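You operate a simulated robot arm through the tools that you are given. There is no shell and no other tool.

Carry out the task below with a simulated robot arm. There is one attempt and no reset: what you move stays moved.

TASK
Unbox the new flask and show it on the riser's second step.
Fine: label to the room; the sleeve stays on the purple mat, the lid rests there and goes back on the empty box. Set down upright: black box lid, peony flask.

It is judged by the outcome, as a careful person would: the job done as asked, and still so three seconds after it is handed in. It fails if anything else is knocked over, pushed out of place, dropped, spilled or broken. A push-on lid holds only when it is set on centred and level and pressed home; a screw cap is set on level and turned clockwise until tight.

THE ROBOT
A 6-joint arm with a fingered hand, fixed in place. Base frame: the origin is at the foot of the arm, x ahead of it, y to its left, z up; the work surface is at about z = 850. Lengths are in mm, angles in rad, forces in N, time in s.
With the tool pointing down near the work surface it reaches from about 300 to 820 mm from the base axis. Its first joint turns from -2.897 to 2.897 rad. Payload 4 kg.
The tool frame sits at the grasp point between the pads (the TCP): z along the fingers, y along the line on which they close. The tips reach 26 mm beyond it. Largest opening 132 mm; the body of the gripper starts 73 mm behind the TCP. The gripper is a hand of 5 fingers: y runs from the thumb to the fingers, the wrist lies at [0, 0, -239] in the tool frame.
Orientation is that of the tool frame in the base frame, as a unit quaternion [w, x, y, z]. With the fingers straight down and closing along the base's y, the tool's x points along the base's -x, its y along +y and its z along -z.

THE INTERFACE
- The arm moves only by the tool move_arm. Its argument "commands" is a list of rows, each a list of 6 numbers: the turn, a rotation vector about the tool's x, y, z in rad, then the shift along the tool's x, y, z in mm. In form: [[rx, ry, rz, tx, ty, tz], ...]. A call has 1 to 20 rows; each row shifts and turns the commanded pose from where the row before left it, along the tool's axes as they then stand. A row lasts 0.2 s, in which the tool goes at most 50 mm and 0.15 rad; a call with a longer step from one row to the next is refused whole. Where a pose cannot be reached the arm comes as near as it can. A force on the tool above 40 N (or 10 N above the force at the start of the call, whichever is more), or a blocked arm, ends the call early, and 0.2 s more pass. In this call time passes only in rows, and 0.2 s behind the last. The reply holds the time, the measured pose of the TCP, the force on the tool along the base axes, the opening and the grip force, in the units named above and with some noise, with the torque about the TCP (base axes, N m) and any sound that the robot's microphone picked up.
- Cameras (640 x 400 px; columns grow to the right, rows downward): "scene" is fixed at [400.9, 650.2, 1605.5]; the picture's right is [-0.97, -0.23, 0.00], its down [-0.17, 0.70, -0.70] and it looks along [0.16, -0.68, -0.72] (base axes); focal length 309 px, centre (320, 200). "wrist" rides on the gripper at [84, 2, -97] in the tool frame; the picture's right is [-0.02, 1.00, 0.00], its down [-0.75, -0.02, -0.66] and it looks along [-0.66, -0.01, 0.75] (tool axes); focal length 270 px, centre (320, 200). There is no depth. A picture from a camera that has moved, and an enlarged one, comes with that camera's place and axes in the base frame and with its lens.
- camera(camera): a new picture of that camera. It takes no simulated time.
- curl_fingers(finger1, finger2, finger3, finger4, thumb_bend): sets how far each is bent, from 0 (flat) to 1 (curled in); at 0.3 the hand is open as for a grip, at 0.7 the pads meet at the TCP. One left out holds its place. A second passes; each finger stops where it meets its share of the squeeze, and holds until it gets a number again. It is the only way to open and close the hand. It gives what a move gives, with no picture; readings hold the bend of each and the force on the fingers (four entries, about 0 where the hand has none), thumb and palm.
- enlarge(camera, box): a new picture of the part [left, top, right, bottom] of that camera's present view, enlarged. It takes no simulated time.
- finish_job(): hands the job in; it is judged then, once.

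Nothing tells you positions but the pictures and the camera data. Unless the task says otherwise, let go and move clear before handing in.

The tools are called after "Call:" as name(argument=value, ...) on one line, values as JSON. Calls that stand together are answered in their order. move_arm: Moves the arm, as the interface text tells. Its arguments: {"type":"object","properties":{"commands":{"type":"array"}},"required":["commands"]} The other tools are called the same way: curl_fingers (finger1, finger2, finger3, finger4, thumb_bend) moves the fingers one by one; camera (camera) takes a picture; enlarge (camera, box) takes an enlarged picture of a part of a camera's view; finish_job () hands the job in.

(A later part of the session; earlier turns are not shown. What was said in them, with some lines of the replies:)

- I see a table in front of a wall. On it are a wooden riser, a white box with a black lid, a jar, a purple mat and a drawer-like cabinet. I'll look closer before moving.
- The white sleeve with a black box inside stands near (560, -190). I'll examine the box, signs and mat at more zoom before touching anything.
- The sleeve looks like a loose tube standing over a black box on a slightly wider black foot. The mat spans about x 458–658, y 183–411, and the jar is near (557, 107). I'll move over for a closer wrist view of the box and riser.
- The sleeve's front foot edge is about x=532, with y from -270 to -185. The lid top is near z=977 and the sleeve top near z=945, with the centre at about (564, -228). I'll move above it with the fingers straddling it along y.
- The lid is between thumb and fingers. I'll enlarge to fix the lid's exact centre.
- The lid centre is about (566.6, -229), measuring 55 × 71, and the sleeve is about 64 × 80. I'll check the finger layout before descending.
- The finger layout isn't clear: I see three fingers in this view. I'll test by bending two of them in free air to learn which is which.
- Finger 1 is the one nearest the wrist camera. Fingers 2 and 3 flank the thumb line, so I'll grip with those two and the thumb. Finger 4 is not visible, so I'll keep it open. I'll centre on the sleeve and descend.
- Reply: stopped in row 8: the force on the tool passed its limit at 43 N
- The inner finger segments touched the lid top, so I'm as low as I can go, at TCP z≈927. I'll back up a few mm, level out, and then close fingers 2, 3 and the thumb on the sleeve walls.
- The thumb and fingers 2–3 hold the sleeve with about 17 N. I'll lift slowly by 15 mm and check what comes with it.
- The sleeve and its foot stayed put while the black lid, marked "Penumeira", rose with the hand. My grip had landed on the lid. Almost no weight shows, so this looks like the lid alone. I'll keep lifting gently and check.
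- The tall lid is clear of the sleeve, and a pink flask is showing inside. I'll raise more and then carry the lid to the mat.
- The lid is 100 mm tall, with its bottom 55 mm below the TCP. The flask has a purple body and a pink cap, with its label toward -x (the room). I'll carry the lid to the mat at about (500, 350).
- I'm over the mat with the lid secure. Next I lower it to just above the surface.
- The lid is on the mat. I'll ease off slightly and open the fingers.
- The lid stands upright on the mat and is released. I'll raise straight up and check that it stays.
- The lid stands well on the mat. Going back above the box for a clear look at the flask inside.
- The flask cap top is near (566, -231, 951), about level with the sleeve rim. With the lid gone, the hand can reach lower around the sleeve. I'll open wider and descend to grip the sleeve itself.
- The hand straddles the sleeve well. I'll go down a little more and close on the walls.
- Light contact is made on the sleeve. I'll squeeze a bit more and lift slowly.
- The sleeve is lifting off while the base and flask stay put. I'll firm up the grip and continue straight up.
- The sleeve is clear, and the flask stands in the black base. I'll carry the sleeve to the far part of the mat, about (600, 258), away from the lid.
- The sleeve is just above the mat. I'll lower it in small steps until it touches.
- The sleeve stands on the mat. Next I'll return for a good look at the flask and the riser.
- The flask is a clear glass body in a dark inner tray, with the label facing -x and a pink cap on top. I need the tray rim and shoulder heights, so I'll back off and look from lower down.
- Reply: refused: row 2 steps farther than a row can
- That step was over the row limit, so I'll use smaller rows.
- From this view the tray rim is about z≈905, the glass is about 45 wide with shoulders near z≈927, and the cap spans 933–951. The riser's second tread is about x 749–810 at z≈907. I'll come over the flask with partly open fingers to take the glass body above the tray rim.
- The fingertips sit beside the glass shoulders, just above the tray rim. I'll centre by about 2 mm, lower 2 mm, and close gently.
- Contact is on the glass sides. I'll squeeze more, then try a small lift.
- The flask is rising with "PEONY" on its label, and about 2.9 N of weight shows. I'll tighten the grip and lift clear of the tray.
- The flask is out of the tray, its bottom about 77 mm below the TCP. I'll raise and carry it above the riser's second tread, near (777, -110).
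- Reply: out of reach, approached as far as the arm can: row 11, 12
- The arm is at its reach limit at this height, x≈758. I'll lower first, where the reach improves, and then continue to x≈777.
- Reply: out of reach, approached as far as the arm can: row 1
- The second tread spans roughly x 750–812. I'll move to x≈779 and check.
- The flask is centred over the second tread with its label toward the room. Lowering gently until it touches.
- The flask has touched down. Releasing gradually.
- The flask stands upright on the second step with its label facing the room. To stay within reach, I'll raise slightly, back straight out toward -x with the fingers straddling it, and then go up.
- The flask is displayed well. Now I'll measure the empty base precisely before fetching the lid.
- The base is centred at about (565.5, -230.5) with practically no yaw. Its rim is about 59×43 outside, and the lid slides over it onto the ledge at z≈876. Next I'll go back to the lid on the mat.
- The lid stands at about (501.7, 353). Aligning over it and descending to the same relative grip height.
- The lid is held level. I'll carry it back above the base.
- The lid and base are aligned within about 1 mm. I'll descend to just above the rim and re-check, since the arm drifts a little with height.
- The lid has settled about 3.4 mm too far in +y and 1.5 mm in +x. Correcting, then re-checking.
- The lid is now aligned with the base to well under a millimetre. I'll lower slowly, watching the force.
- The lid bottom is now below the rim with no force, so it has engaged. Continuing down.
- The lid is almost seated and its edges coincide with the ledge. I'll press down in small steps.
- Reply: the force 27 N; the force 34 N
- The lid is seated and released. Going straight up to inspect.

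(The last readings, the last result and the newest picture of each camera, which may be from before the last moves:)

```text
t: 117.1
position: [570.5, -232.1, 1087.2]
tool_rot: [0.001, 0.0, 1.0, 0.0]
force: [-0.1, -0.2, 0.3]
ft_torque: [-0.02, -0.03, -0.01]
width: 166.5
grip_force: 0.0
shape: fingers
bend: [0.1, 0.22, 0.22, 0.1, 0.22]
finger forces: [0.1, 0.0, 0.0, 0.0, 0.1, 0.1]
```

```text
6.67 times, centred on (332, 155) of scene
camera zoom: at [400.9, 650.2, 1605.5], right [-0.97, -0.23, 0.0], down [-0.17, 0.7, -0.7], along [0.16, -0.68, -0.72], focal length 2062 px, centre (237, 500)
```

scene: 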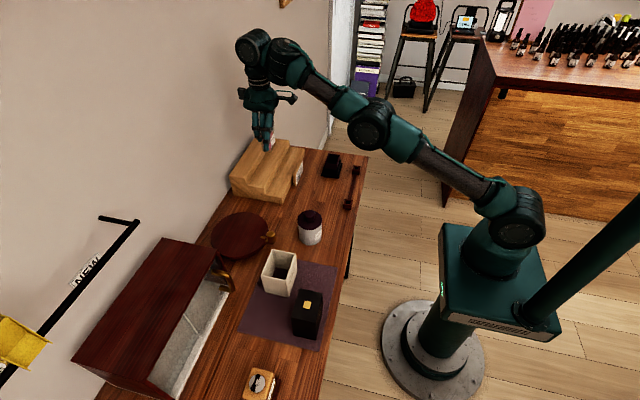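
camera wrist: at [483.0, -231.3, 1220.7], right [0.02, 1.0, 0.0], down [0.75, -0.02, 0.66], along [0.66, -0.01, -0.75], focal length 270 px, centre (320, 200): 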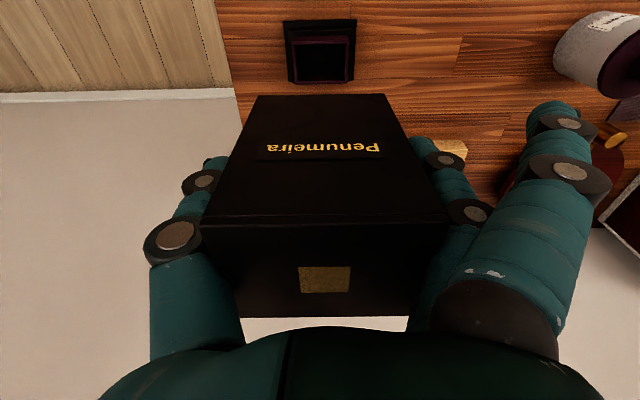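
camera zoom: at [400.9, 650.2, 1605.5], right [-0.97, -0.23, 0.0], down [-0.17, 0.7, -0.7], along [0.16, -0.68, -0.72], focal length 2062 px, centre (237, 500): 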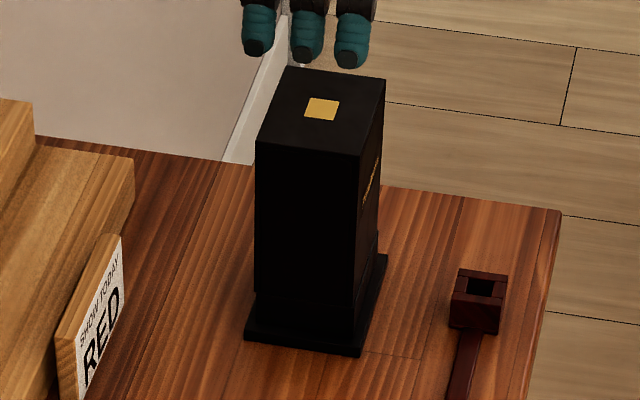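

The lid sits flush on the base. I'll move the hand clear toward its starting place and do a full check.

Call:
move_arm(commands=[[0, 0, 0, 5, 0, -30], [0, 0, 0, 20, 15, -30], [0, 0, 0, 30, 25, -25], [0, 0, 0, 35, 25, -20], [0, 0, 0, 35, 25, -20], [0, 0, 0, 25, 15, -15], [0, 0, 0, 0, 0, 0]])

Call:
camera(camera="scene")

Call:
camera(camera="wrist")

Call:
enlarge(camera="scene", box=[220, 120, 350, 210])

Call:
enlarge(camera="scene", box=[200, 210, 350, 370])

Call:
enlarge(camera="wrist", box=[200, 80, 440, 280])

```text
t: 118.7
position: [416.2, -125.7, 1222.4]
tool_rot: [0.0, 0.0, 1.0, 0.0]
force: [-0.8, 0.4, 0.4]
ft_torque: [-0.02, -0.01, -0.02]
width: 166.4
grip_force: 0.1
shape: fingers
bend: [0.1, 0.22, 0.22, 0.1, 0.22]
finger forces: [0.1, 0.0, 0.0, 0.0, 0.0, 0.0]
```

```text
taken
```

scene: 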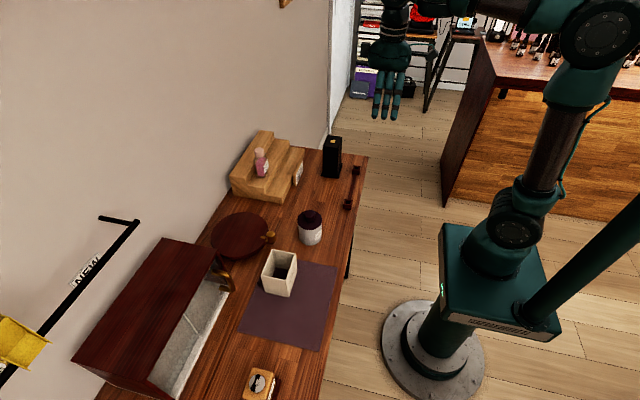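

```text
taken
camera wrist: at [332.1, -124.3, 1318.7], right [0.02, 1.0, 0.0], down [0.75, -0.02, 0.66], along [0.66, -0.01, -0.75], focal length 270 px, centre (320, 200)
```

wrist: 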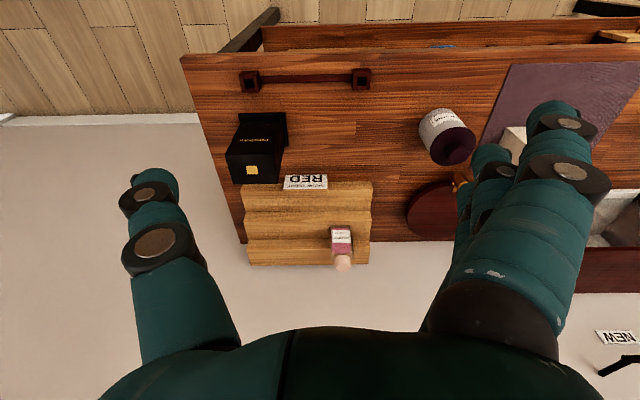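

```text
4.44 times, centred on (285, 165) of scene
camera zoom: at [400.9, 650.2, 1605.5], right [-0.97, -0.23, 0.0], down [-0.17, 0.7, -0.7], along [0.16, -0.68, -0.72], focal length 1374 px, centre (476, 356)
```

zoom: 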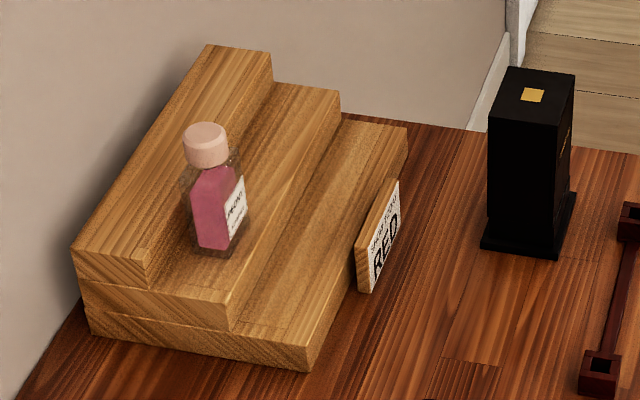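

```text
2.50 times, centred on (275, 290) of scene
camera zoom: at [400.9, 650.2, 1605.5], right [-0.97, -0.23, 0.0], down [-0.17, 0.7, -0.7], along [0.16, -0.68, -0.72], focal length 773 px, centre (432, -25)
```

zoom: 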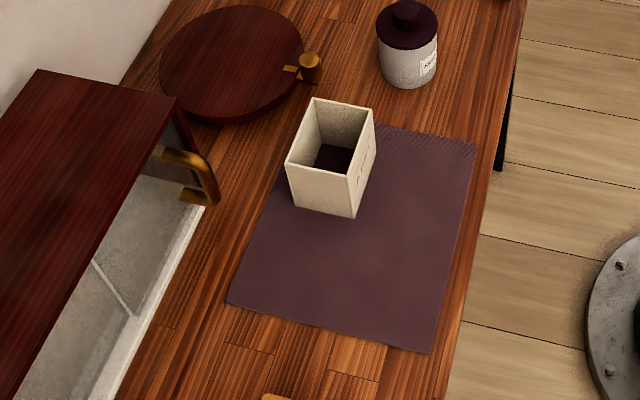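

```text
2.00 times, centred on (320, 180) of wrist
camera zoom: at [332.1, -124.3, 1318.7], right [0.02, 1.0, 0.0], down [0.75, -0.02, 0.66], along [0.66, -0.01, -0.75], focal length 541 px, centre (320, 240)
```

zoom: 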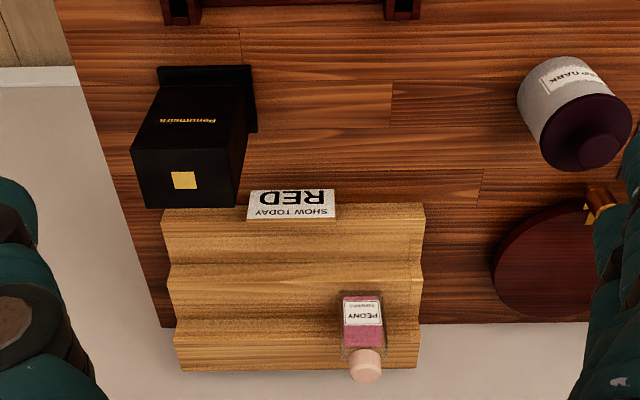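

Everything checks out. The peony flask stands upright on the second step with its label to the room, the sleeve is on the purple mat, the lid is seated on the empty box, and nothing else has moved. The hand is clear, so I'm handing in.

Call:
finish_job()

```text
The job is handed in.
```

I've handed the job in, and the final pictures showed it done as asked:

- **Flask:** the peony flask stands upright on the riser's second step, with its label facing the room.
- **Sleeve:** it stands on the purple mat.
- **Lid:** it rested upright on the mat while the flask came out. It's now back on the empty box, level and flush, pressed home with about 34 N.
- **Everything else:** nothing was knocked over or visibly out of place. The box base itself slid about 1 mm when I gripped the flask.

The lid came off before the sleeve, because my first grip caught the lid instead. This didn't change the end result.
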